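You operate a simulated robot arm through the tools that you are given. There is no shell and no other tool.

You run a simulated two-armed robot. Do the job below in one go: nothing can be reset, and whatever is moved stays where it is left.

Task
Shake samples S9 and S7 together in the blue tray on the shaker.
Fine: load the tray on the table, then carry it over; run the shaker till no streaks show; leave tray and bottles on it; leave the third sample. Set down upright: what you pick out.
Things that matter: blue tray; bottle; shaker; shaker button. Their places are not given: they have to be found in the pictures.

Only the result counts: the job must be done as asked and must still hold three seconds after the hand-in. Knocking over, shifting, dropping, spilling or breaking anything else fails it.

Robot
Two 7-joint arms with two-finger parallel grippers on one trunk that stands fixed in place. Base frame: the origin is at the foot of the trunk, x ahead of it, y to its left, z up. Lengths are in mm, angles in rad, forces in N, time in s.
The left shoulder is at [50, 187, 1085], the right one opposite. With the tool pointing down near the work surface each hand reaches from about 100 to 660 mm from the base axis, measured 20 degrees to its own side. Payload 3.43 kg a hand.
The TCP of each hand is the grasp point between the finger pads, 30 mm short of the fingertips. In the tool frame z runs along the fingers and y along their closing line. The gripper opens to 94 mm. The fingers are 28 mm wide and 10 mm thick; the gripper's body (50 by 96 mm) begins 55 mm behind the TCP.
Orientation is told as [roll, pitch, yaw] about the base's x, y, z axes, in that order, counted from this pose: with the fingers straight down and closing along the base's y, the tool's x points along the base's -x, its y along +y and its z along -z.

Tools
- The arms move only by the tool send_rows. It takes "left_motion", "right_motion" or both (then of equal length, played together; a hand with none holds still); each is a list of rows, each a list of 6 numbers: the shift along the tool's x, y, z in mm, then the turn, a rotation vector about the tool's x, y, z in rad. In form: [[tx, ty, tz, ax, ay, az], ...]. A call has 1 to 20 rows; each row is the pose to reach, as a shift and turn from the pose commanded when the call began, along the tool's axes at that moment. "left_grip" and "right_grip" are, for a hand that has rows, the gripper command, from -1 (fully open) to 1 (shut), values between in proportion, set as the call begins (left out, the last holds). Each row takes 0.2 s and may step no farther than 50 mm and 0.15 rad from the row before; otherwise, or with a gripper value out of range, the whole call is refused. A pose out of reach is approached as far as the arm can. The call stops where the force on the tool passes 40 N (or 10 N more than at its start, if that is more) or the arm is blocked; 0.2 s more then pass. The fingers move at their own pace (about 153 mm/s each) and stop on an object; they squeeze with about 42 N. The grip force told is the motor's: it shows also when the fingers shut on nothing. Time passes only in rows, and 0.2 s behind the last, so rows that repeat a pose let the fingers close. The reply holds the time, the measured pose of the TCP, the force on the tool along the base axes, the opening and the grip force, in the units named above and with some noise, with the torque about the TCP (base axes, N m) and any sound that the robot's microphone picked up, and new pictures: "pictures" is both (left out), scene, wrist or none (wrist: the cameras of the hands that moved).
- Cameras (640 x 400 px; columns grow to the right, rows downward): "scene" is now at [135.4, 49.5, 1267]; the picture's right is [0.63, -0.78, 0.00], its down [-0.35, -0.28, -0.89] and it looks along [0.69, 0.56, -0.45] (base axes); focal length 214 px, centre (320, 200). "left" rides on the left gripper at [76, -14, -102] in its tool frame; the picture's right is [0.18, 0.98, 0.00], its down [-0.75, 0.14, -0.64] and it looks along [-0.63, 0.12, 0.77] (tool axes); focal length 243 px, centre (320, 200). "right" rides on the right gripper at [76, 14, -102] in its tool frame; the picture's right is [-0.18, 0.98, 0.00], its down [-0.75, -0.14, -0.64] and it looks along [-0.63, -0.12, 0.77] (tool axes); focal length 243 px, centre (320, 200).
- raise_lower(by): slides the trunk up (or, below 0, down) by that many mm; the arms and the scene camera ride with it, the base frame stays. It gives what a move gives, with no picture.
- aim_head(pan, tilt): turns the head with the scene camera to pan (to the left, within 1.396 rad either way) and tilt (down, from -0.506 to 1.204), counted from straight ahead of the robot. It gives what a move gives, and a new picture of the scene camera.
- pixel_to_xyz(camera, pixels): for up to 12 pixels [column, row] of the newest picture of that camera ("zoom" is the newest enlarged one), the place [x, y, z] in the base frame of the surface seen there, good to about 3 mm, but the place of the scene camera against the robot may be out by one fixed shift of up to 18 mm in any direction. It takes no simulated time.
- close_up(camera, box): a new picture of the part [left, top, right, bottom] of that camera's present view, enlarged. It takes no simulated time.
- hand_in(): hands the job in; it is judged then, once.

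Open the grippers and draw the arms clear of the work before you hand the job in, unless the task says otherwise.

The tools are called by a JSON object that holds its "op" and its "data". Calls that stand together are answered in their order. send_rows: Moves the arms, as the interface text tells. Its arguments: {"type":"object","properties":{"left_motion":{"type":"array","items":{"type":"array","items":{"type":"number"}}},"left_grip":{"type":"number"},"right_motion":{"type":"array","items":{"type":"array","items":{"type":"number"}}},"right_grip":{"type":"number"},"pictures":{"type":"string","enum":["both","scene","wrist","none"]}},"required":[]} The other tools are called the same way: raise_lower (by) slides the trunk up or down; aim_head (pan, tilt) turns the head that bears the scene camera; pixel_to_xyz (camera, pixels) gives the place of the surface under pixels of a picture; close_up (camera, box) takes an enlarged picture of a part of a camera's view; hand_in () hands the job in.

At the start:

```text
time: 0.0
left_position: [291.9, 410.2, 1166.4]
left_orientation: [0.002, 0.0, 0.001]
left_contact_force: [-0.9, 0.0, -0.5]
left_ft_torque: [0.02, -0.01, 0.01]
left_finger_gap: 93.9
left_grip_force: 0.1
right_position: [340.5, 22.0, 1179.1]
right_orientation: [0.0, 0.0, 0.0]
right_contact_force: [0.4, 0.5, -0.8]
right_ft_torque: [-0.01, -0.01, 0.02]
right_finger_gap: 93.9
right_grip_force: 0.0
trunk travel left (down, up): [-300.0, 132.0]
head pan, tilt: [0.681, 0.466]
```

scene: 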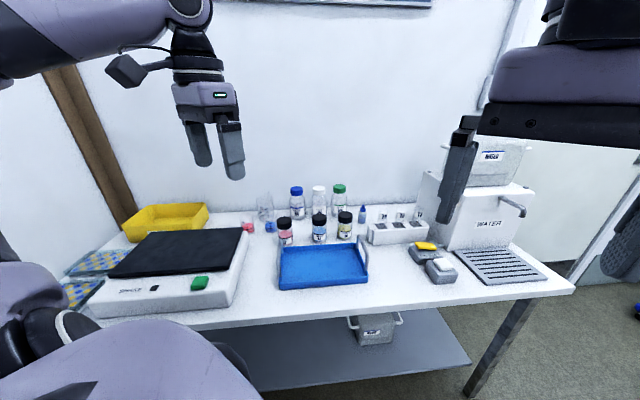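
right: 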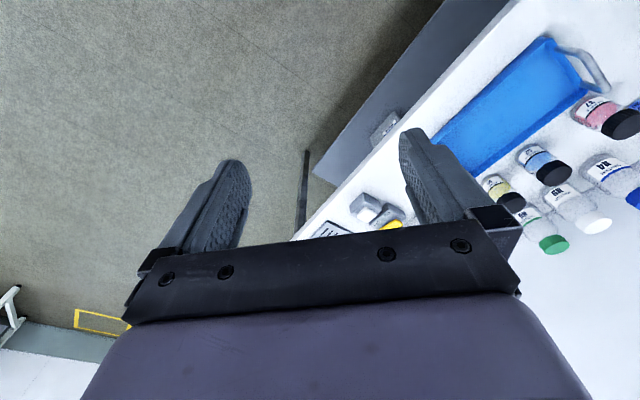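
left: 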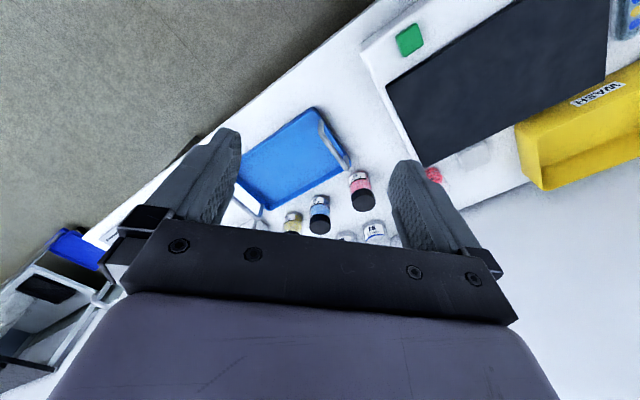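

The scene shows the blue tray near (323,265), three black-capped bottles behind it around (285-345,230), and the shaker with black plate on the left with a green button at (199,283). I take enlarged views to read the labels.

{"op": "close_up", "data": {"camera": "scene", "box": [240, 170, 400, 300]}}

{"op": "close_up", "data": {"camera": "scene", "box": [60, 190, 280, 330]}}

{"op": "close_up", "data": {"camera": "right", "box": [440, 20, 640, 260]}}

{"op": "close_up", "data": {"camera": "left", "box": [220, 90, 420, 250]}}

```text
3.08 times, centred on (320, 235) of scene
```

zoom: 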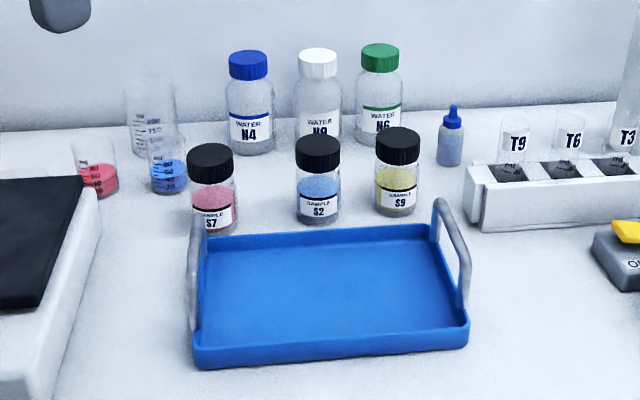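

```text
2.86 times, centred on (170, 260) of scene
```

zoom: 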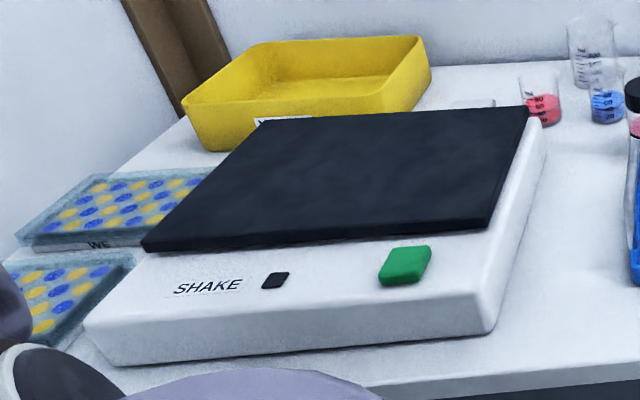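

```text
1.67 times, centred on (540, 140) of right
```

zoom: 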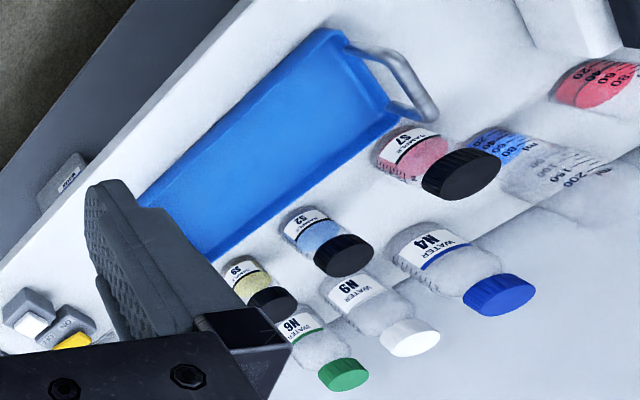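

```text
2.50 times, centred on (320, 170) of left
```

zoom: 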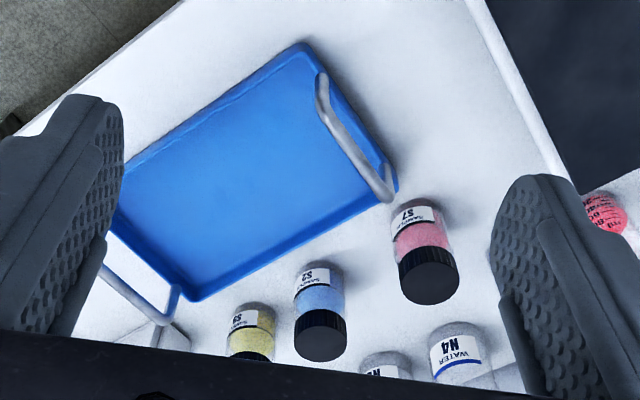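

S7 is pink (left), S2 blue (middle), S9 yellow (right); the tray has grey arched handles at both ends. I measure points in the scene and left wrist pictures.

{"op": "pixel_to_xyz", "data": {"camera": "scene", "pixels": [[280, 288], [366, 282], [357, 245], [290, 248], [285, 220], [319, 216], [344, 213], [199, 283], [110, 275], [225, 273], [240, 230], [150, 234]]}}

{"op": "pixel_to_xyz", "data": {"camera": "left", "pixels": [[316, 107], [344, 165], [281, 208], [240, 165], [363, 200], [321, 224], [331, 133], [336, 150], [340, 140], [410, 40], [300, 150], [388, 90]]}}

{"op": "close_up", "data": {"camera": "scene", "box": [265, 200, 385, 300]}}

```text
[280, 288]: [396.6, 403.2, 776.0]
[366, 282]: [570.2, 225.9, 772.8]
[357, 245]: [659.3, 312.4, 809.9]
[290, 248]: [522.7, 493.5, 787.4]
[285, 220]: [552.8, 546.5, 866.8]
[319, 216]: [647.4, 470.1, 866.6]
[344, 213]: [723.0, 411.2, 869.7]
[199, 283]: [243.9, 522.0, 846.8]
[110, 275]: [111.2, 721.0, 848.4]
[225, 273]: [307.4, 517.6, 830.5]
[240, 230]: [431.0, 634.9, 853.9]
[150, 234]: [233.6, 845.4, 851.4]
```

```text
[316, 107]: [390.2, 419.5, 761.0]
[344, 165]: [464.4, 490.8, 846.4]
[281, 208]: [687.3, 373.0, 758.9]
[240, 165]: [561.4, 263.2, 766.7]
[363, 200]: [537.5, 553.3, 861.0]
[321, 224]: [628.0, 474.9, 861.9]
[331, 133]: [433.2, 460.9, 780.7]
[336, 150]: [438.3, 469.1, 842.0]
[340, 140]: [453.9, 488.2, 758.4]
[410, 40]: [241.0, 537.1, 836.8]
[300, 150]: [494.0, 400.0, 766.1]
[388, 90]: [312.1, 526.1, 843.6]
```

```text
4.00 times, centred on (325, 250) of scene
```

zoom: 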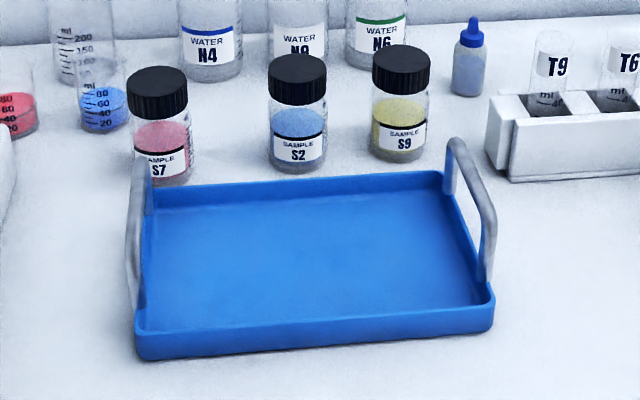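

Next I re-zoom the left wrist view on the tray so I can measure its corners, handles and bottles, since the wrist camera has no fixed shift.

{"op": "close_up", "data": {"camera": "left", "box": [220, 95, 400, 240]}}

```text
2.76 times, centred on (310, 168) of left
```

zoom: 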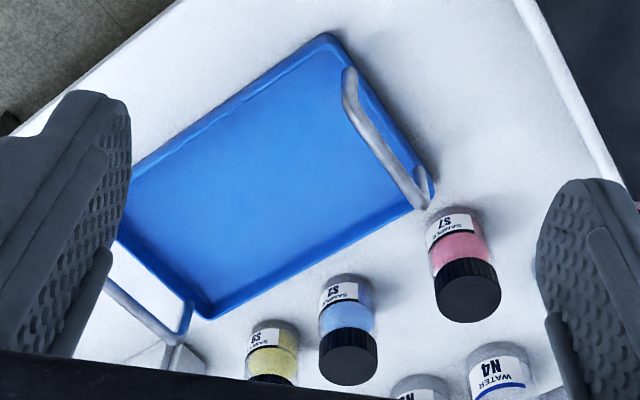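

I measure tray corners, the handle bar, and bottle tops in this zoom.

{"op": "pixel_to_xyz", "data": {"camera": "zoom", "pixels": [[325, 37], [433, 185], [207, 313], [350, 75], [365, 125], [385, 158], [418, 200], [468, 300], [348, 366], [270, 378], [145, 315], [250, 180]]}}

{"op": "pixel_to_xyz", "data": {"camera": "zoom", "pixels": [[150, 145], [165, 320], [125, 298], [190, 310], [455, 215], [345, 280], [270, 325], [400, 300], [320, 60], [230, 110], [130, 230], [425, 208]]}}

```text
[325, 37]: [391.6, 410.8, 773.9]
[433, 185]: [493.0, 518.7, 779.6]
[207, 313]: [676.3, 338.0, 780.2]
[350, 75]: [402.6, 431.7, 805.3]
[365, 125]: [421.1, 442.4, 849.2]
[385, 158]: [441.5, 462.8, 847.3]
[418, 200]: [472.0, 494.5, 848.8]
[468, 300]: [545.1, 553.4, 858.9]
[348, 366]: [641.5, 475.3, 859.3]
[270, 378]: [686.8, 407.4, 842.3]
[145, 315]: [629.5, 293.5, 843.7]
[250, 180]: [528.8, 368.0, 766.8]
```

```text
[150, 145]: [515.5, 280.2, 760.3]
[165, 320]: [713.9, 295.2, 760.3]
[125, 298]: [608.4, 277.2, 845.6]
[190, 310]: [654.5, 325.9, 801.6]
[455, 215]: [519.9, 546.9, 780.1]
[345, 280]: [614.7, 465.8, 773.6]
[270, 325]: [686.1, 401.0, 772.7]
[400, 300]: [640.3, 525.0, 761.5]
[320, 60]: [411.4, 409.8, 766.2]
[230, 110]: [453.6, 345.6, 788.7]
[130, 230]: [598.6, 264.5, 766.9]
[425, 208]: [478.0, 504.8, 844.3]
```

The tray centre is about (534,375), with left handle bar near (443,466,848) and right handle near (625,284,845). Now I measure the neighbours of S9 and the shaker in the scene view.

{"op": "close_up", "data": {"camera": "scene", "box": [250, 170, 450, 260]}}

```text
3.20 times, centred on (350, 215) of scene
```

zoom: 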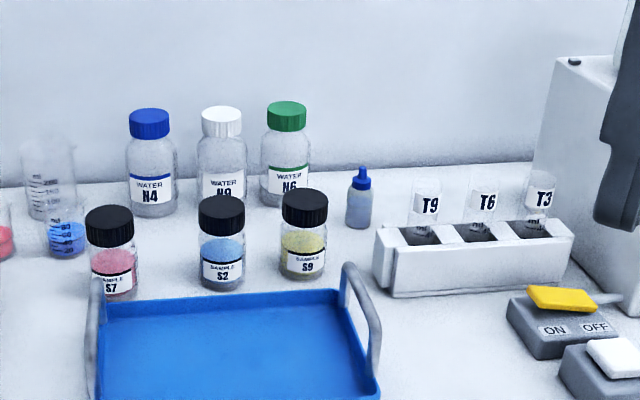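

Tops of caps are visible; I measure S7 (110,213), S2 (222,202), S9 (305,195), N4, N9, N6, the dropper, and rack corners.

{"op": "pixel_to_xyz", "data": {"camera": "zoom", "pixels": [[110, 210], [222, 200], [304, 192], [150, 112], [222, 110], [287, 105], [361, 172], [380, 230], [390, 290], [570, 235], [305, 270], [222, 285]]}}

{"op": "pixel_to_xyz", "data": {"camera": "zoom", "pixels": [[86, 220], [134, 220], [110, 235], [281, 202], [328, 202], [304, 217], [150, 170], [222, 175], [287, 160], [350, 270], [95, 285], [125, 285]]}}

```text
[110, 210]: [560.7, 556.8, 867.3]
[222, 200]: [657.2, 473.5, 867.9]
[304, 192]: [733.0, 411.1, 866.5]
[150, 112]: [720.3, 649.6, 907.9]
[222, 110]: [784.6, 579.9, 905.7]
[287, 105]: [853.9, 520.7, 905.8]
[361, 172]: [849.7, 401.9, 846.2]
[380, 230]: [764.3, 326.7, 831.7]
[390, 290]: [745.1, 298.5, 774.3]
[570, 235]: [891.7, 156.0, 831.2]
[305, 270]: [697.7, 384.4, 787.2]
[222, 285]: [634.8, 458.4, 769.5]
```

```text
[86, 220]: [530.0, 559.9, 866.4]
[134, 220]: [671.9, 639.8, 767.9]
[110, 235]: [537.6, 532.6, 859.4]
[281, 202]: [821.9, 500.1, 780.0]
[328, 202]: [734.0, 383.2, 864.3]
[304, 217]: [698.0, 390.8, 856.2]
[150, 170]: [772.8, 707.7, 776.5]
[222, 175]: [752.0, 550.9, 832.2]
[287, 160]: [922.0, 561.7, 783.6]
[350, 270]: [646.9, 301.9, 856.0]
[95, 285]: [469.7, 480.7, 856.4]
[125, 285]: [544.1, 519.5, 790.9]
```

S9's cap centre is near (708,408) after removing the scene shift, roughly 690 mm from the left shoulder, so the left tool must tilt outward. I first test the left arm's reach high above the table, yawing and moving forward.

{"op": "send_rows", "data": {"left_motion": [[-40, 0, 0, 0, 0, -0.11], [-80, 0, 0, 0, 0, -0.22], [-120, 0, 0, 0, 0, -0.33]], "left_grip": -1, "pictures": "both"}}

```text
time: 0.8
left_position: [414.0, 408.8, 1166.1]
left_orientation: [-0.001, 0.002, 0.333]
left_contact_force: [0.5, -0.2, -0.3]
left_ft_torque: [-0.02, 0.0, 0.01]
left_finger_gap: 94.0
left_grip_force: 0.0
right_position: [339.8, 22.7, 1178.8]
right_orientation: [0.002, -0.001, -0.001]
right_contact_force: [-0.4, 1.1, 0.3]
right_ft_torque: [-0.02, 0.02, 0.01]
right_finger_gap: 94.2
right_grip_force: 0.0
trunk travel left (down, up): [-300.0, 132.0]
head pan, tilt: [0.681, 0.466]
```

scene: 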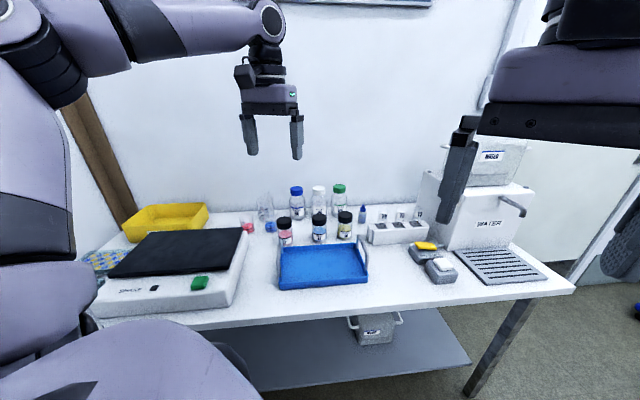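
left: 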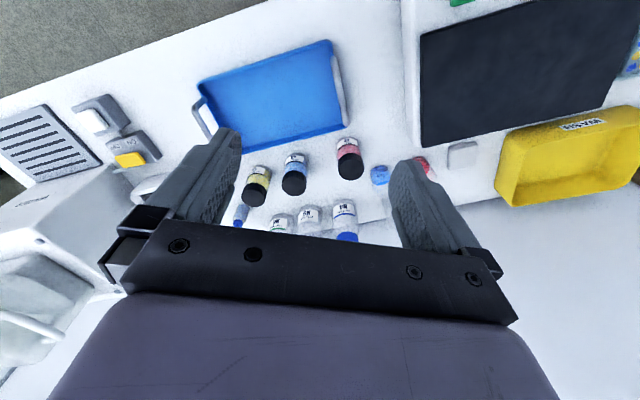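

The left view now shows tray, all bottles and the shaker plate. I zoom in both regions to measure them well.

{"op": "close_up", "data": {"camera": "left", "box": [180, 30, 400, 240]}}

```text
1.90 times, centred on (290, 135) of left
```

zoom: 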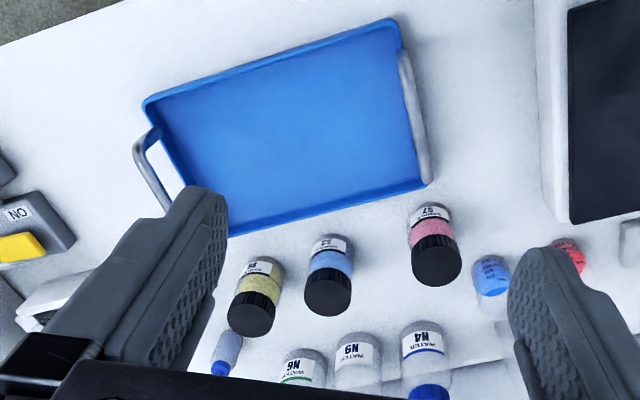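

I measure tray corners, handle bars and cap tops here.

{"op": "pixel_to_xyz", "data": {"camera": "zoom", "pixels": [[393, 22], [147, 100], [425, 185], [228, 232], [404, 60], [415, 110], [425, 170], [140, 145], [155, 185], [250, 318], [328, 297], [437, 264]]}}

{"op": "pixel_to_xyz", "data": {"camera": "zoom", "pixels": [[230, 310], [272, 322], [250, 332], [250, 305], [415, 258], [460, 262], [438, 282], [438, 248], [306, 290], [350, 297], [328, 314], [328, 282]]}}

{"op": "pixel_to_xyz", "data": {"camera": "left", "pixels": [[420, 37], [424, 146], [605, 102], [560, 10], [500, 70], [460, 2], [470, 40], [412, 60], [408, 140], [460, 150], [379, 174], [425, 165]]}}

```text
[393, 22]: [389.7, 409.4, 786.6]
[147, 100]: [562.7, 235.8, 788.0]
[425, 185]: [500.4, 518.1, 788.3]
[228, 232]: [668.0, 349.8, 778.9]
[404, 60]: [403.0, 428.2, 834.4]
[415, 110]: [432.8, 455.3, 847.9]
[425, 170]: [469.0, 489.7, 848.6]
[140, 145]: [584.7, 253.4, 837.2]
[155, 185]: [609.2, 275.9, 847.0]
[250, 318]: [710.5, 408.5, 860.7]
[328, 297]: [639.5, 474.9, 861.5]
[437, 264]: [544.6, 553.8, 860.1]
```

```text
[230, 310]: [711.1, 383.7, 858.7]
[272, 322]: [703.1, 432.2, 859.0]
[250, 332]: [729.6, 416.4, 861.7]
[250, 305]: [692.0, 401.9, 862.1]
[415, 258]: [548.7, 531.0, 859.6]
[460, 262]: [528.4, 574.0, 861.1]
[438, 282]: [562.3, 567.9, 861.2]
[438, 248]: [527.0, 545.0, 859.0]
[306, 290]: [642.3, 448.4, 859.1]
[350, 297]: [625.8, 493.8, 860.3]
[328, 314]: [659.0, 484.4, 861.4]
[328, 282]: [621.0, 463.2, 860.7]
```

```text
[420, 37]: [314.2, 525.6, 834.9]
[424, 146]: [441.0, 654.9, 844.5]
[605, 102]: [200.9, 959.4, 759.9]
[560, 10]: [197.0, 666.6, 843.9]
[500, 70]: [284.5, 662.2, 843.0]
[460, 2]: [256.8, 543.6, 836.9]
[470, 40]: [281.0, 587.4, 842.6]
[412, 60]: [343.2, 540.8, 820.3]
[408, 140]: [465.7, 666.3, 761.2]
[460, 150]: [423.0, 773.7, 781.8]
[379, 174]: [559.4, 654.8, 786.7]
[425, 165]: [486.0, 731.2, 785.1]
```

S9's cap centre is (711,409,861), S2 (640,474), S7 (544,555); tray centre is about (531,377), turned 45 degrees, and the shaker plate is at z≈843 with its centre near (272,691). I now tilt the left tool outward 0.6 rad and move it to hover above S9.

{"op": "send_rows", "data": {"left_motion": [[-34, -12, 22, 0, -0.075, 0], [-67, -24, 44, 0, -0.15, 0], [-101, -36, 66, 0, -0.225, 0], [-135, -49, 88, 0, -0.3, 0], [-168, -61, 110, 0, -0.375, 0], [-202, -73, 132, 0, -0.45, 0], [-235, -85, 154, 0, -0.525, 0], [-269, -97, 176, 0, -0.6, 0]], "pictures": "both"}}

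```text
time: 2.6
left_position: [678.3, 406.6, 991.8]
left_orientation: [0.001, -0.605, 0.329]
left_contact_force: [0.1, -0.2, -0.1]
left_ft_torque: [-0.03, 0.03, 0.01]
left_finger_gap: 94.1
left_grip_force: 0.1
left hand out of reach, approached as far as the arm can: row 8
right_position: [339.7, 23.4, 1178.6]
right_orientation: [0.002, -0.001, 0.0]
right_contact_force: [-0.1, -1.0, 0.2]
right_ft_torque: [0.04, -0.03, -0.01]
right_finger_gap: 94.1
right_grip_force: 0.0
trunk travel left (down, up): [-300.0, 132.0]
head pan, tilt: [0.681, 0.466]
```

scene: 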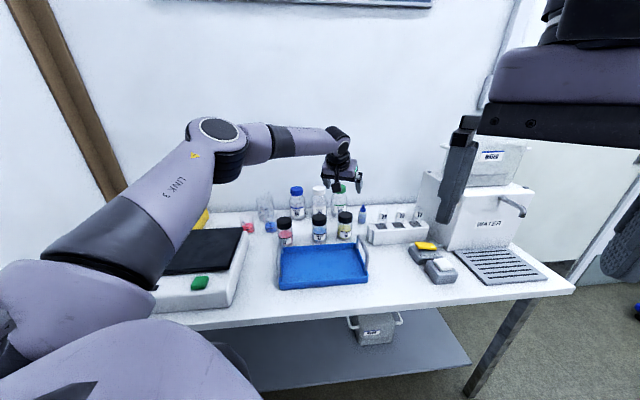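
left: 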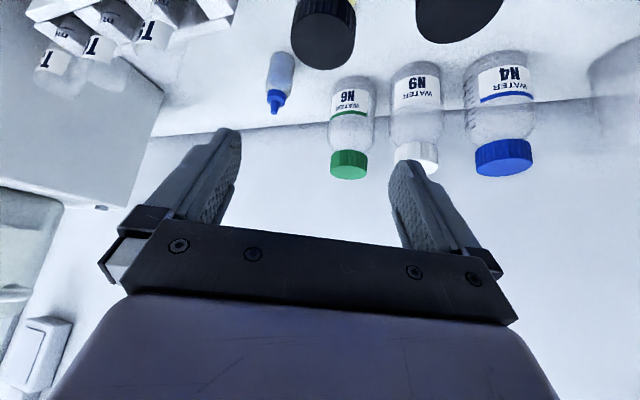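

The left hand reached (678,407,992) at tilt 0.6 and stopped at its limit. I drop 60 mm straight down to see how reach changes at lower height.

{"op": "send_rows", "data": {"left_motion": [[17, 0, 25, 0, 0, 0], [34, 0, 49.5, 0, 0, 0]], "pictures": "none"}}

```text
time: 3.2
left_position: [667.9, 408.2, 934.0]
left_orientation: [-0.003, -0.602, 0.332]
left_contact_force: [0.0, 0.0, 1.1]
left_ft_torque: [0.02, 0.01, -0.01]
left_finger_gap: 94.1
left_grip_force: 0.1
left hand out of reach, approached as far as the arm can: row 1, 2
right_position: [340.4, 24.4, 1177.8]
right_orientation: [0.0, 0.001, 0.0]
right_contact_force: [-0.3, -0.3, 0.0]
right_ft_torque: [-0.02, -0.02, -0.03]
right_finger_gap: 94.1
right_grip_force: 0.1
trunk travel left (down, up): [-300.0, 132.0]
head pan, tilt: [0.681, 0.466]
```

Lower height costs reach (now 668 at z 934), so lowering the trunk will help. I back the hand off up and toward the robot first.

{"op": "send_rows", "data": {"left_motion": [[6.5, 9.7, -40.8, 0, 0, 0], [13, 19.5, -81.6, 0, 0, 0], [19.4, 29.2, -122, 0, 0, 0], [25.9, 38.9, -163, 0, 0, 0]], "pictures": "none"}}

```text
time: 4.2
left_position: [547.7, 408.7, 1056.9]
left_orientation: [0.001, -0.601, 0.332]
left_contact_force: [-0.4, 0.5, -0.6]
left_ft_torque: [0.02, 0.0, 0.02]
left_finger_gap: 94.1
left_grip_force: 0.0
right_position: [340.3, 23.2, 1178.1]
right_orientation: [0.002, -0.002, 0.0]
right_contact_force: [0.0, -0.1, 0.0]
right_ft_torque: [0.03, -0.01, 0.0]
right_finger_gap: 93.8
right_grip_force: 0.1
trunk travel left (down, up): [-300.0, 132.0]
head pan, tilt: [0.681, 0.466]
```

The base for a new call is the reached pose. Before lowering the trunk, I check the left arm's elbow height in a fresh scene picture.

{"op": "aim_head", "data": {"pan": 0.681, "tilt": 0.6}}

```text
time: 4.9
left_position: [547.9, 407.5, 1056.5]
left_orientation: [0.0, -0.601, 0.332]
left_contact_force: [0.1, -0.1, 0.5]
left_ft_torque: [-0.02, 0.04, 0.02]
left_finger_gap: 94.0
left_grip_force: 0.0
right_position: [341.6, 24.0, 1178.0]
right_orientation: [0.003, 0.001, 0.0]
right_contact_force: [-0.6, -0.5, -0.3]
right_ft_torque: [0.02, -0.02, 0.01]
right_finger_gap: 94.0
right_grip_force: 0.1
trunk travel left (down, up): [-300.0, 132.0]
head pan, tilt: [0.681, 0.6]
```

scene: 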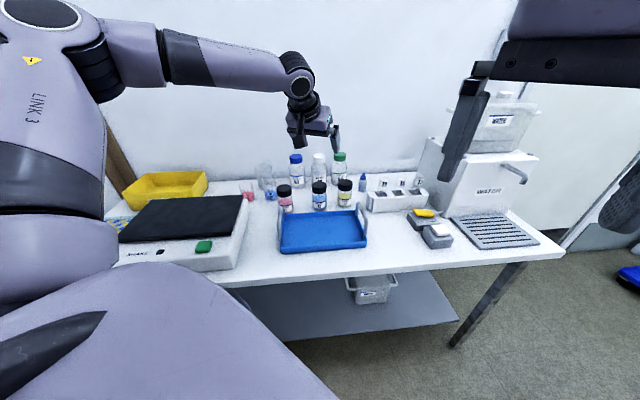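

{"op": "pixel_to_xyz", "data": {"camera": "scene", "pixels": [[40, 20], [100, 90], [180, 60], [295, 85], [310, 120], [60, 250], [100, 180], [150, 85], [230, 80], [200, 330], [60, 350], [280, 380]]}}

```text
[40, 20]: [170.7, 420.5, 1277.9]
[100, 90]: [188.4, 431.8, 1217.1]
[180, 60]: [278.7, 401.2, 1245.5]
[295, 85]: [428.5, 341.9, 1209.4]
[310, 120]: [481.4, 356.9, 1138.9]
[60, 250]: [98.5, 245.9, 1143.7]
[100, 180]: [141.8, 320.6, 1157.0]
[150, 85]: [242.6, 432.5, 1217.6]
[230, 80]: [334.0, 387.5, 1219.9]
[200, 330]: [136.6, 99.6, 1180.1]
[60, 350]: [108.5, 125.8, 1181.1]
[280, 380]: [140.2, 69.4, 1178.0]
```

The elbow is well above the table (z≈1260) and the wrist is about 190 mm behind the TCP. I raise the hand further, then lower the trunk 200 mm so the shoulder is level with the wrist for the long reach.

{"op": "send_rows", "data": {"left_motion": [[-3.2, 6.5, -38, 0, 0, 0], [-6.4, 13, -76, 0, 0, 0], [-9.6, 19.4, -114.5, 0, 0, 0]], "left_grip": -0.5, "pictures": "none"}}

{"op": "raise_lower", "data": {"by": -100}}

{"op": "raise_lower", "data": {"by": -100}}

{"op": "aim_head", "data": {"pan": 0.6, "tilt": 0.55}}

```text
time: 5.7
left_position: [487.4, 407.0, 1155.4]
left_orientation: [-0.001, -0.6, 0.329]
left_contact_force: [0.3, -0.1, 0.6]
left_ft_torque: [-0.01, -0.02, -0.02]
left_finger_gap: 70.5
left_grip_force: 0.1
right_position: [339.8, 22.4, 1177.9]
right_orientation: [0.002, -0.002, 0.0]
right_contact_force: [0.1, 0.3, -0.5]
right_ft_torque: [-0.03, 0.01, 0.01]
right_finger_gap: 94.2
right_grip_force: 0.1
trunk travel left (down, up): [-300.0, 132.0]
head pan, tilt: [0.681, 0.6]
```

```text
time: 7.0
left_position: [487.6, 408.0, 1054.9]
left_orientation: [0.0, -0.6, 0.329]
left_contact_force: [-0.4, 0.6, -0.8]
left_ft_torque: [0.02, 0.0, -0.04]
left_finger_gap: 70.6
left_grip_force: 0.1
right_position: [339.7, 23.0, 1078.4]
right_orientation: [0.002, -0.001, 0.002]
right_contact_force: [0.3, -0.9, -1.2]
right_ft_torque: [0.0, -0.01, 0.01]
right_finger_gap: 94.4
right_grip_force: 0.1
trunk travel left (down, up): [-200.0, 232.0]
head pan, tilt: [0.681, 0.6]
```

```text
time: 8.3
left_position: [488.3, 408.4, 955.4]
left_orientation: [0.002, -0.6, 0.33]
left_contact_force: [0.3, -0.2, 0.4]
left_ft_torque: [0.0, 0.01, -0.05]
left_finger_gap: 70.4
left_grip_force: 0.0
right_position: [339.9, 23.3, 978.0]
right_orientation: [0.004, 0.001, 0.001]
right_contact_force: [0.2, 0.4, 0.3]
right_ft_torque: [0.01, -0.02, -0.01]
right_finger_gap: 93.7
right_grip_force: 0.0
trunk travel left (down, up): [-100.0, 332.0]
head pan, tilt: [0.681, 0.6]
```

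```text
time: 9.0
left_position: [488.4, 409.2, 956.4]
left_orientation: [-0.001, -0.6, 0.329]
left_contact_force: [0.6, -0.2, -0.4]
left_ft_torque: [0.02, 0.03, -0.01]
left_finger_gap: 70.4
left_grip_force: 0.1
right_position: [340.1, 23.7, 977.7]
right_orientation: [0.002, 0.0, 0.001]
right_contact_force: [-0.7, -0.1, 0.2]
right_ft_torque: [-0.03, -0.01, -0.02]
right_finger_gap: 94.2
right_grip_force: 0.1
trunk travel left (down, up): [-100.0, 332.0]
head pan, tilt: [0.6, 0.55]
```

scene: 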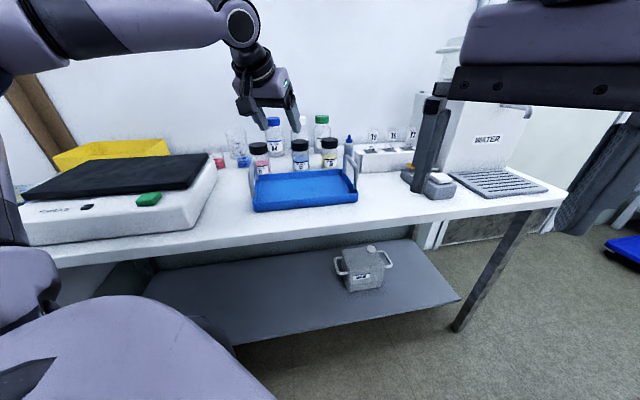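

The trunk is down and the left hand clear at (488,409,956). I turn yaw to 0.45 while moving toward the S9 approach line.

{"op": "send_rows", "data": {"left_motion": [[-27.4, -18.3, 16.2, -0.034, 0, -0.05], [-54.8, -36.6, 32.5, -0.068, 0, -0.099]], "pictures": "none"}}

{"op": "send_rows", "data": {"left_motion": [[-10.8, -17.6, 25.5, 0, -0.1, 0], [-21.6, -35.1, 51, 0, -0.2, 0], [-32.4, -52.7, 76.6, 0, -0.3, 0], [-32.4, -52.7, 76.6, 0, -0.3, 0]], "pictures": "both"}}

```text
time: 9.6
left_position: [559.8, 394.6, 960.5]
left_orientation: [-0.002, -0.599, 0.451]
left_contact_force: [-0.2, 0.6, 0.5]
left_ft_torque: [0.01, -0.01, -0.03]
left_finger_gap: 70.6
left_grip_force: 0.1
right_position: [340.7, 24.2, 977.9]
right_orientation: [0.001, 0.001, 0.001]
right_contact_force: [-0.2, 0.5, -0.4]
right_ft_torque: [-0.01, 0.0, 0.01]
right_finger_gap: 93.9
right_grip_force: 0.0
trunk travel left (down, up): [-100.0, 332.0]
head pan, tilt: [0.6, 0.55]
```

```text
time: 10.6
left_position: [646.7, 377.0, 912.4]
left_orientation: [0.001, -0.899, 0.451]
left_contact_force: [0.8, 0.4, 0.4]
left_ft_torque: [0.02, 0.01, 0.0]
left_finger_gap: 70.3
left_grip_force: 0.2
right_position: [340.8, 22.6, 978.6]
right_orientation: [0.002, -0.001, 0.001]
right_contact_force: [0.3, -0.2, 0.1]
right_ft_torque: [0.03, -0.01, 0.01]
right_finger_gap: 94.0
right_grip_force: 0.0
trunk travel left (down, up): [-100.0, 332.0]
head pan, tilt: [0.6, 0.55]
```

scene: 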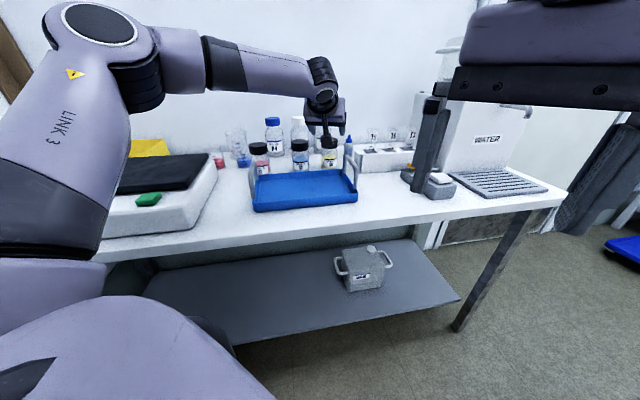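
left: 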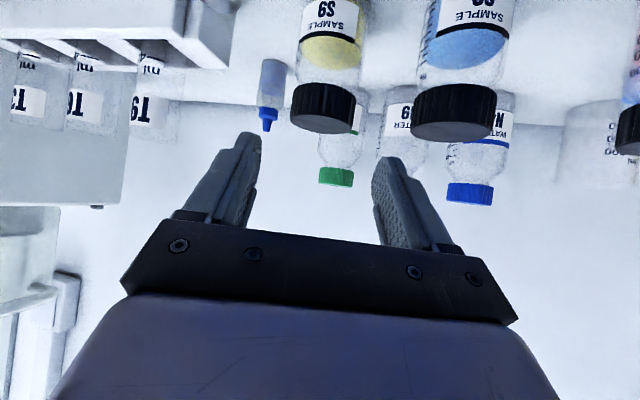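

S9's cap is at (323,108) in the left view, nicely between the fingers' line. I measure its cap edges and body for a refined centre.

{"op": "close_up", "data": {"camera": "left", "box": [240, 0, 420, 200]}}

{"op": "pixel_to_xyz", "data": {"camera": "left", "pixels": [[323, 125], [323, 95], [296, 110], [350, 112], [323, 110], [303, 60], [330, 65], [360, 60], [454, 128], [454, 100], [415, 115], [492, 115]]}}

```text
2.00 times, centred on (330, 100) of left
```

zoom: 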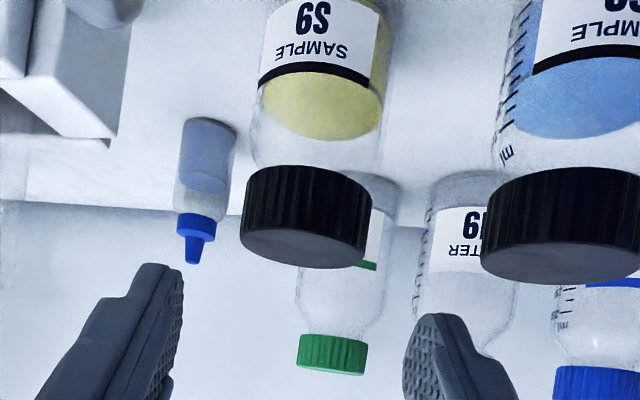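

```text
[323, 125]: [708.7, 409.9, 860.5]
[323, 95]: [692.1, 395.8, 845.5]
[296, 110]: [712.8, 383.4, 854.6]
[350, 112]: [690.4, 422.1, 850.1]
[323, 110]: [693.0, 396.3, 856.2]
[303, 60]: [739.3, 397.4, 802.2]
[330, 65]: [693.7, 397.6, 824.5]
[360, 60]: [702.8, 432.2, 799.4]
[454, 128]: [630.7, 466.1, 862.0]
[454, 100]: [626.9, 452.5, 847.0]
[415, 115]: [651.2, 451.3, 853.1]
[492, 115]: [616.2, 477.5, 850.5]
```

The refined S9 centre is about (710.5,406.7), cap diameter 45. I shift onto the approach line and advance along the tool axis in steps.

{"op": "send_rows", "data": {"left_motion": [[14.5, -1, 0, 0, 0, 0], [14.5, -1, 30, 0, 0, 0], [14.5, -1, 60, 0, 0, 0]], "pictures": "wrist"}}

```text
time: 11.4
left_position: [681.7, 393.4, 865.2]
left_orientation: [0.0, -0.901, 0.452]
left_contact_force: [-0.7, -0.6, 0.0]
left_ft_torque: [0.01, 0.03, -0.01]
left_finger_gap: 70.5
left_grip_force: 0.1
right_position: [341.1, 23.0, 978.3]
right_orientation: [0.002, 0.0, 0.001]
right_contact_force: [-0.5, 0.5, -0.5]
right_ft_torque: [-0.02, -0.03, 0.0]
right_finger_gap: 94.1
right_grip_force: 0.0
trunk travel left (down, up): [-100.0, 332.0]
head pan, tilt: [0.6, 0.55]
```

left: 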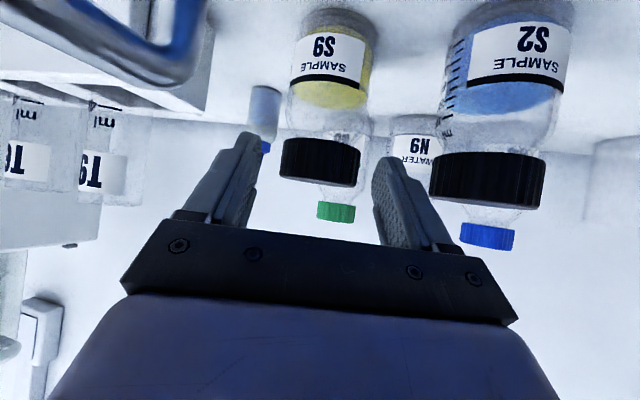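

The bottle cap (283–360, row 160) lies centred between the fingertips (262 and 372). I advance the remaining 29 mm.

{"op": "send_rows", "data": {"left_motion": [[0, 0, 15, 0, 0, 0], [0, 0, 29, 0, 0, 0], [0, 0, 29, 0, 0, 0]], "pictures": "both"}}

```text
time: 12.2
left_position: [700.8, 402.6, 847.3]
left_orientation: [0.001, -0.9, 0.451]
left_contact_force: [-0.7, 0.0, 0.8]
left_ft_torque: [0.02, 0.01, -0.01]
left_finger_gap: 70.2
left_grip_force: 0.0
right_position: [339.8, 22.2, 977.8]
right_orientation: [-0.001, 0.0, 0.0]
right_contact_force: [0.5, -0.7, -0.2]
right_ft_torque: [0.01, -0.01, -0.01]
right_finger_gap: 94.2
right_grip_force: 0.0
trunk travel left (down, up): [-100.0, 332.0]
head pan, tilt: [0.6, 0.55]
```

scene: 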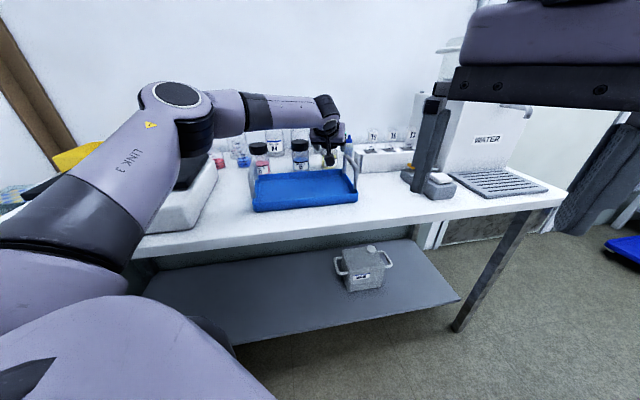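
left: 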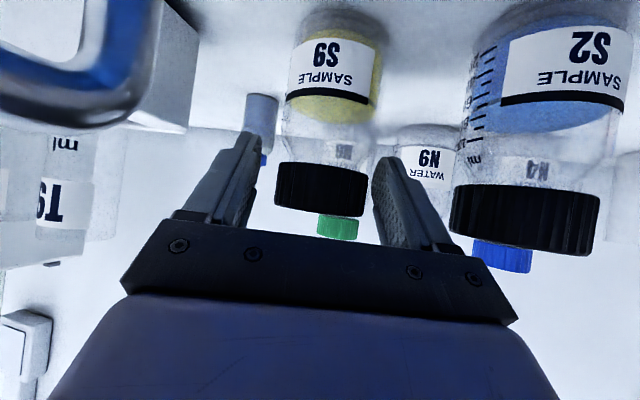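

Pose reached without contact. I close the gripper on the cap.

{"op": "send_rows", "data": {"left_motion": [[0, 0, 0, 0, 0, 0], [0, 0, 0, 0, 0, 0], [0, 0, 0, 0, 0, 0]], "left_grip": 1, "pictures": "wrist"}}

```text
time: 13.0
left_position: [700.8, 403.5, 847.3]
left_orientation: [0.0, -0.902, 0.45]
left_contact_force: [0.2, 0.2, 0.2]
left_ft_torque: [-0.02, -0.02, 0.01]
left_finger_gap: 55.0
left_grip_force: 42.0
right_position: [339.9, 23.7, 977.5]
right_orientation: [0.002, 0.0, 0.001]
right_contact_force: [0.2, 0.0, 1.0]
right_ft_torque: [0.0, 0.0, -0.02]
right_finger_gap: 93.9
right_grip_force: 0.0
trunk travel left (down, up): [-100.0, 332.0]
head pan, tilt: [0.6, 0.55]
```

left: 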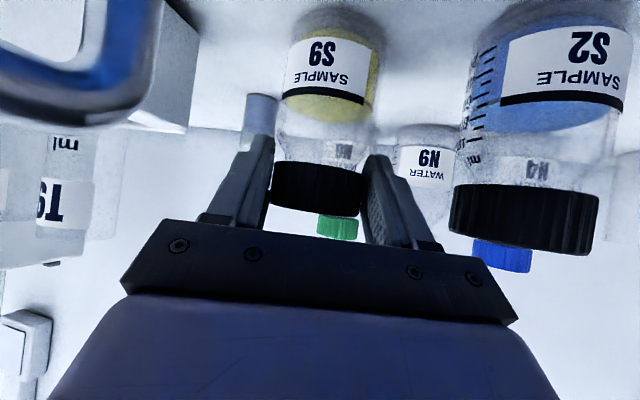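

The fingers stopped at 55 mm with 42 N, holding the bottle. I lift 25 mm straight up and read the weight.

{"op": "send_rows", "data": {"left_motion": [[-7.8, 0, -6.2, 0, 0, 0], [-19.6, 0, -15.6, 0, 0, 0], [-19.6, 0, -15.6, 0, 0, 0], [-19.6, 0, -15.6, 0, 0, 0]], "pictures": "both"}}

```text
time: 14.0
left_position: [702.2, 402.2, 871.8]
left_orientation: [-0.001, -0.9, 0.451]
left_contact_force: [0.7, 0.5, -1.3]
left_ft_torque: [-0.04, 0.02, 0.0]
left_finger_gap: 54.7
left_grip_force: 41.5
right_position: [340.1, 23.0, 978.2]
right_orientation: [0.001, 0.0, -0.001]
right_contact_force: [-0.5, 0.4, 0.6]
right_ft_torque: [-0.01, -0.02, 0.0]
right_finger_gap: 93.9
right_grip_force: 0.1
trunk travel left (down, up): [-100.0, 332.0]
head pan, tilt: [0.6, 0.55]
```

scene: 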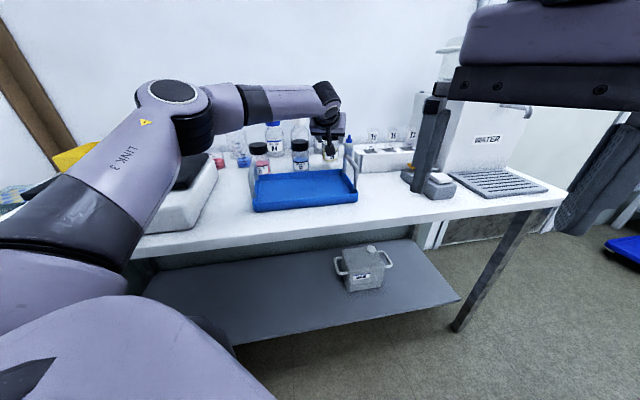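
left: 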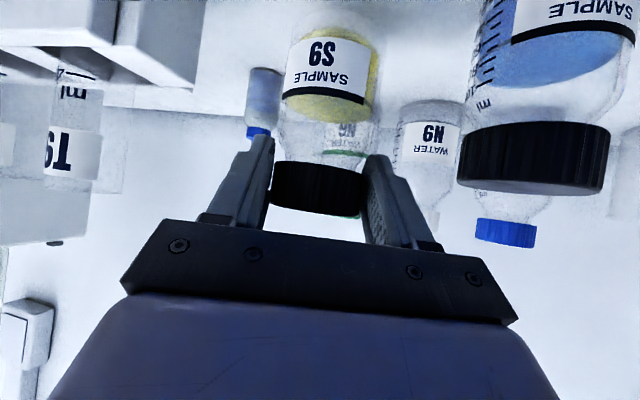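

The bottle weighs only about 1.3 N. I raise it to clear the tray rim and carry it over the tray spot near (592,373), keeping the tool orientation.

{"op": "send_rows", "data": {"left_motion": [[-13.2, 2.9, -30, 0, 0, 0], [-26.4, 5.9, -60, 0, 0, 0], [-7.5, 11.7, -84, 0, 0, 0], [11.4, 17.5, -108, 0, 0, 0], [30.4, 23.3, -131.9, 0, 0, 0], [30.4, 23.3, -131.9, 0, 0, 0]], "pictures": "both"}}

```text
time: 15.4
left_position: [580.9, 370.6, 931.3]
left_orientation: [-0.001, -0.9, 0.451]
left_contact_force: [-0.7, -0.2, -2.3]
left_ft_torque: [0.0, 0.02, 0.03]
left_finger_gap: 54.7
left_grip_force: 42.0
right_position: [340.3, 22.8, 977.4]
right_orientation: [0.002, 0.001, 0.0]
right_contact_force: [-0.3, 0.1, 0.0]
right_ft_torque: [0.0, -0.03, 0.0]
right_finger_gap: 93.9
right_grip_force: 0.0
trunk travel left (down, up): [-100.0, 332.0]
head pan, tilt: [0.6, 0.55]
```

scene: 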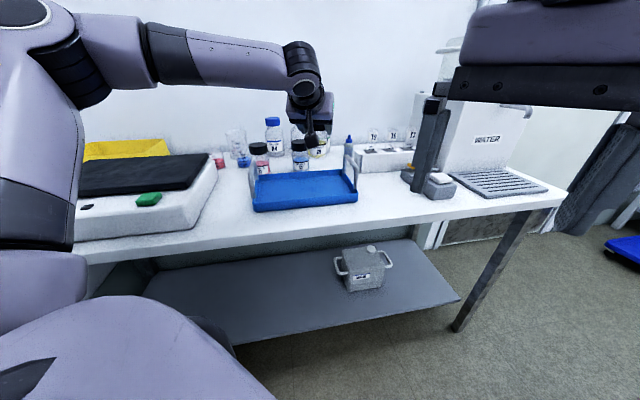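
left: 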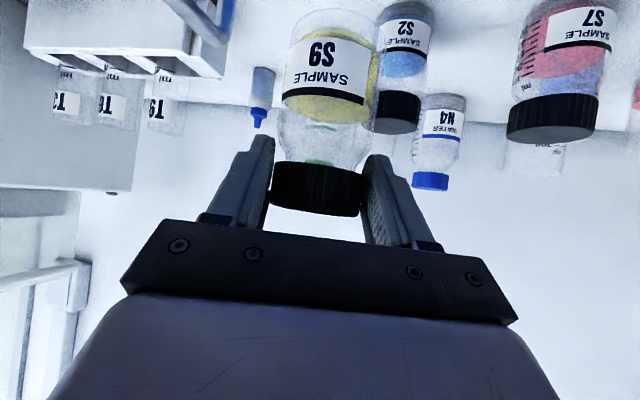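

S9 hangs over the tray at the wanted spot. I lower it 70 mm, to just above the tray floor.

{"op": "send_rows", "data": {"left_motion": [[18.3, 0, 14.5, 0, 0, 0], [36.5, 0, 29, 0, 0, 0], [54.8, 0, 43.5, 0, 0, 0], [54.8, 0, 43.5, 0, 0, 0]], "pictures": "both"}}

```text
time: 16.4
left_position: [581.7, 370.8, 860.1]
left_orientation: [0.0, -0.9, 0.451]
left_contact_force: [-0.5, 0.4, -1.5]
left_ft_torque: [-0.01, 0.0, 0.01]
left_finger_gap: 54.9
left_grip_force: 42.8
right_position: [341.3, 22.8, 977.8]
right_orientation: [0.002, 0.001, 0.0]
right_contact_force: [0.0, -0.2, -0.3]
right_ft_torque: [0.03, 0.04, -0.01]
right_finger_gap: 93.9
right_grip_force: 0.0
trunk travel left (down, up): [-100.0, 332.0]
head pan, tilt: [0.6, 0.55]
```

scene: 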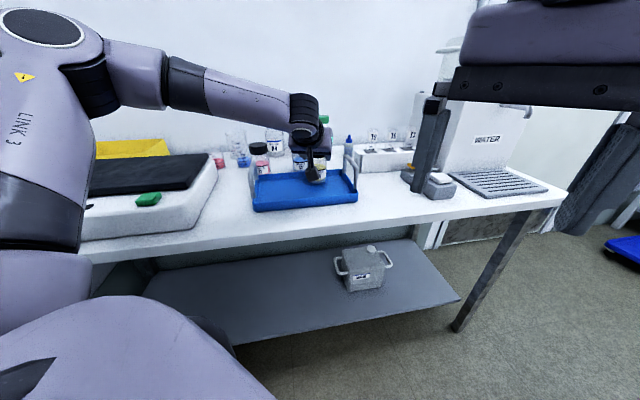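
left: 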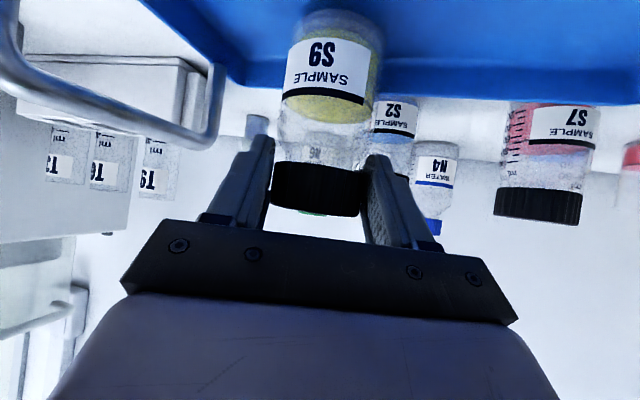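

Nearly down; I lower another 5 mm gently and watch the vertical force.

{"op": "send_rows", "data": {"left_motion": [[1.6, 0, 1.2, 0, 0, 0], [3.1, 0, 2.5, 0, 0, 0], [3.9, 0, 3.1, 0, 0, 0], [3.9, 0, 3.1, 0, 0, 0]], "pictures": "none"}}

```text
time: 17.4
left_position: [579.5, 372.2, 856.0]
left_orientation: [0.002, -0.901, 0.45]
left_contact_force: [0.0, -0.4, -1.0]
left_ft_torque: [0.01, 0.02, 0.0]
left_finger_gap: 55.0
left_grip_force: 41.8
right_position: [340.3, 22.6, 977.8]
right_orientation: [0.002, 0.001, 0.001]
right_contact_force: [0.5, 0.1, 1.4]
right_ft_torque: [0.01, -0.03, -0.01]
right_finger_gap: 94.1
right_grip_force: 0.1
trunk travel left (down, up): [-100.0, 332.0]
head pan, tilt: [0.6, 0.55]
```

{"op": "send_rows", "data": {"left_motion": [[0.8, 0, 0.6, 0, 0, 0], [1.6, 0, 1.2, 0, 0, 0], [1.6, 0, 1.2, 0, 0, 0]], "pictures": "wrist"}}

```text
time: 18.2
left_position: [581.1, 370.2, 854.1]
left_orientation: [0.001, -0.901, 0.451]
left_contact_force: [0.0, 0.2, -0.7]
left_ft_torque: [-0.01, 0.01, -0.01]
left_finger_gap: 54.9
left_grip_force: 42.2
right_position: [340.5, 24.0, 978.3]
right_orientation: [0.001, 0.0, 0.0]
right_contact_force: [0.2, -0.4, 0.0]
right_ft_torque: [0.0, -0.02, -0.01]
right_finger_gap: 93.8
right_grip_force: 0.0
trunk travel left (down, up): [-100.0, 332.0]
head pan, tilt: [0.6, 0.55]
```

left: 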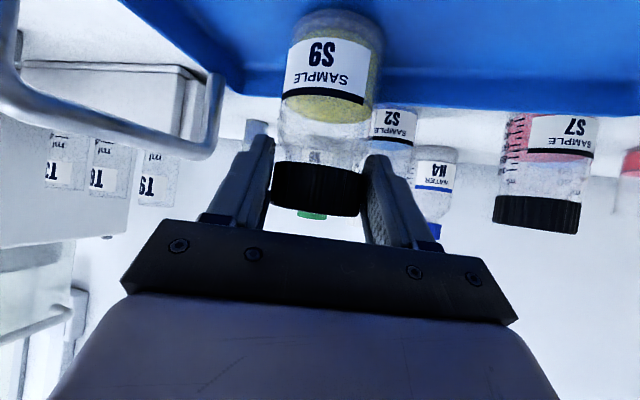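

The force is still about -0.7 N; I lower 2 mm more to feel the floor.

{"op": "send_rows", "data": {"left_motion": [[0.8, 0, 0.6, 0, 0, 0], [1.6, 0, 1.2, 0, 0, 0], [1.6, 0, 1.2, 0, 0, 0]], "pictures": "none"}}

```text
time: 19.0
left_position: [580.3, 371.0, 852.5]
left_orientation: [0.001, -0.901, 0.449]
left_contact_force: [-0.2, -0.4, -1.9]
left_ft_torque: [-0.02, 0.0, -0.03]
left_finger_gap: 54.6
left_grip_force: 42.1
right_position: [341.0, 23.9, 977.3]
right_orientation: [0.0, -0.001, 0.0]
right_contact_force: [-0.5, 0.0, 0.3]
right_ft_torque: [-0.01, -0.03, -0.02]
right_finger_gap: 94.2
right_grip_force: 0.1
trunk travel left (down, up): [-100.0, 332.0]
head pan, tilt: [0.6, 0.55]
```

{"op": "send_rows", "data": {"left_motion": [[0.8, 0, 0.6, 0, 0, 0], [1.6, 0, 1.2, 0, 0, 0], [1.6, 0, 1.2, 0, 0, 0]], "pictures": "none"}}

{"op": "pixel_to_xyz", "data": {"camera": "left", "pixels": [[400, 30], [450, 60], [300, 170], [320, 20], [335, 25], [500, 70], [500, 100], [370, 45]]}}

```text
time: 19.8
left_position: [580.6, 370.8, 851.5]
left_orientation: [-0.002, -0.905, 0.452]
left_contact_force: [-0.4, 2.8, 7.1]
left_ft_torque: [0.01, -0.08, 0.01]
left_finger_gap: 54.8
left_grip_force: 42.1
right_position: [339.7, 23.6, 978.6]
right_orientation: [0.002, -0.002, 0.0]
right_contact_force: [0.5, 0.1, 0.8]
right_ft_torque: [0.01, 0.0, -0.02]
right_finger_gap: 93.8
right_grip_force: 0.0
trunk travel left (down, up): [-100.0, 332.0]
head pan, tilt: [0.6, 0.55]
```

```text
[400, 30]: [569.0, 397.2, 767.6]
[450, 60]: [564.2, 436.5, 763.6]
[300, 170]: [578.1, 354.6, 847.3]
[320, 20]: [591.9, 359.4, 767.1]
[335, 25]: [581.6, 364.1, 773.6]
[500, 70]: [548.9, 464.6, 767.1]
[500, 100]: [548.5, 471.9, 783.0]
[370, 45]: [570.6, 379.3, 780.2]
```

Contact at about +7 N: S9 stands on the tray floor. I open the fingers to 70 mm and hold briefly.

{"op": "send_rows", "data": {"left_motion": [[0, 0, 0, 0, 0, 0], [0, 0, 0, 0, 0, 0]], "left_grip": -0.55, "pictures": "both"}}

```text
time: 20.4
left_position: [580.7, 369.9, 850.2]
left_orientation: [0.0, -0.901, 0.45]
left_contact_force: [0.5, 0.1, 0.6]
left_ft_torque: [0.02, 0.03, 0.02]
left_finger_gap: 73.0
left_grip_force: 0.1
right_position: [340.5, 24.5, 977.7]
right_orientation: [0.001, 0.0, 0.0]
right_contact_force: [0.2, 0.0, 0.3]
right_ft_torque: [-0.02, 0.01, 0.01]
right_finger_gap: 93.8
right_grip_force: 0.0
trunk travel left (down, up): [-100.0, 332.0]
head pan, tilt: [0.6, 0.55]
```

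scene: 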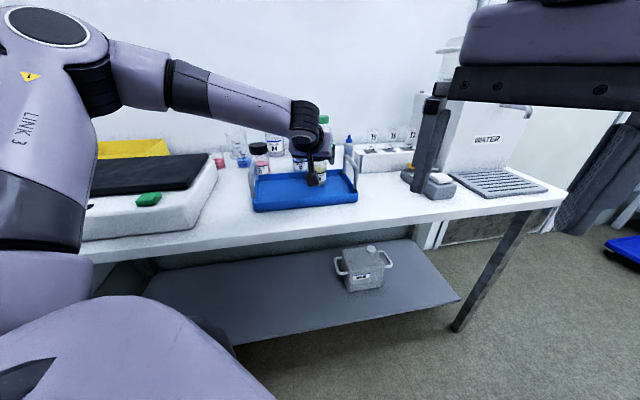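
left: 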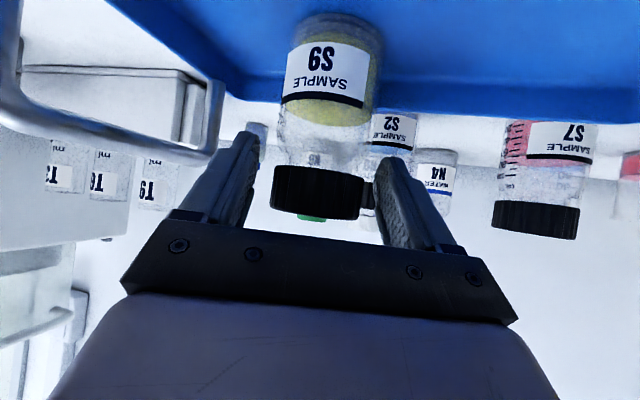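

S9 stands free and upright. I back off along the tool axis by 110 mm.

{"op": "send_rows", "data": {"left_motion": [[0, 0, -28, 0, 0, 0], [0, 0, -60, 0, 0, 0], [0, 0, -95, 0, 0, 0], [0, 0, -120, 0, 0, 0]], "pictures": "both"}}

```text
time: 21.4
left_position: [496.5, 329.5, 924.9]
left_orientation: [0.001, -0.901, 0.45]
left_contact_force: [0.2, -0.2, -0.2]
left_ft_torque: [0.03, 0.01, -0.02]
left_finger_gap: 73.0
left_grip_force: 0.1
right_position: [339.9, 24.4, 978.0]
right_orientation: [0.003, -0.001, 0.0]
right_contact_force: [-0.5, 0.0, -0.1]
right_ft_torque: [0.0, 0.03, 0.03]
right_finger_gap: 94.2
right_grip_force: 0.1
trunk travel left (down, up): [-100.0, 332.0]
head pan, tilt: [0.6, 0.55]
```

scene: 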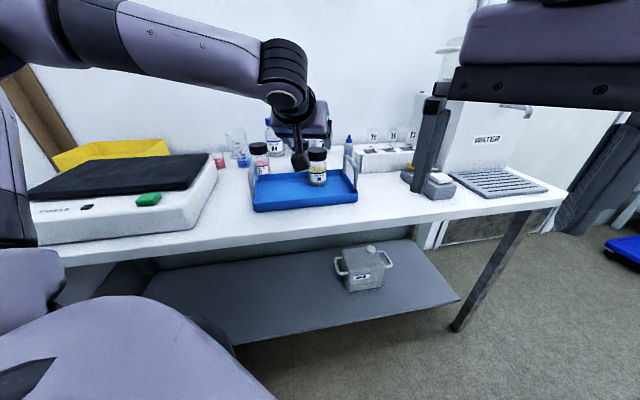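
left: 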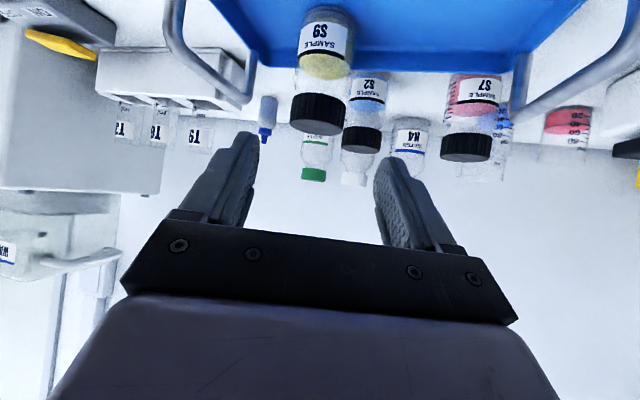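

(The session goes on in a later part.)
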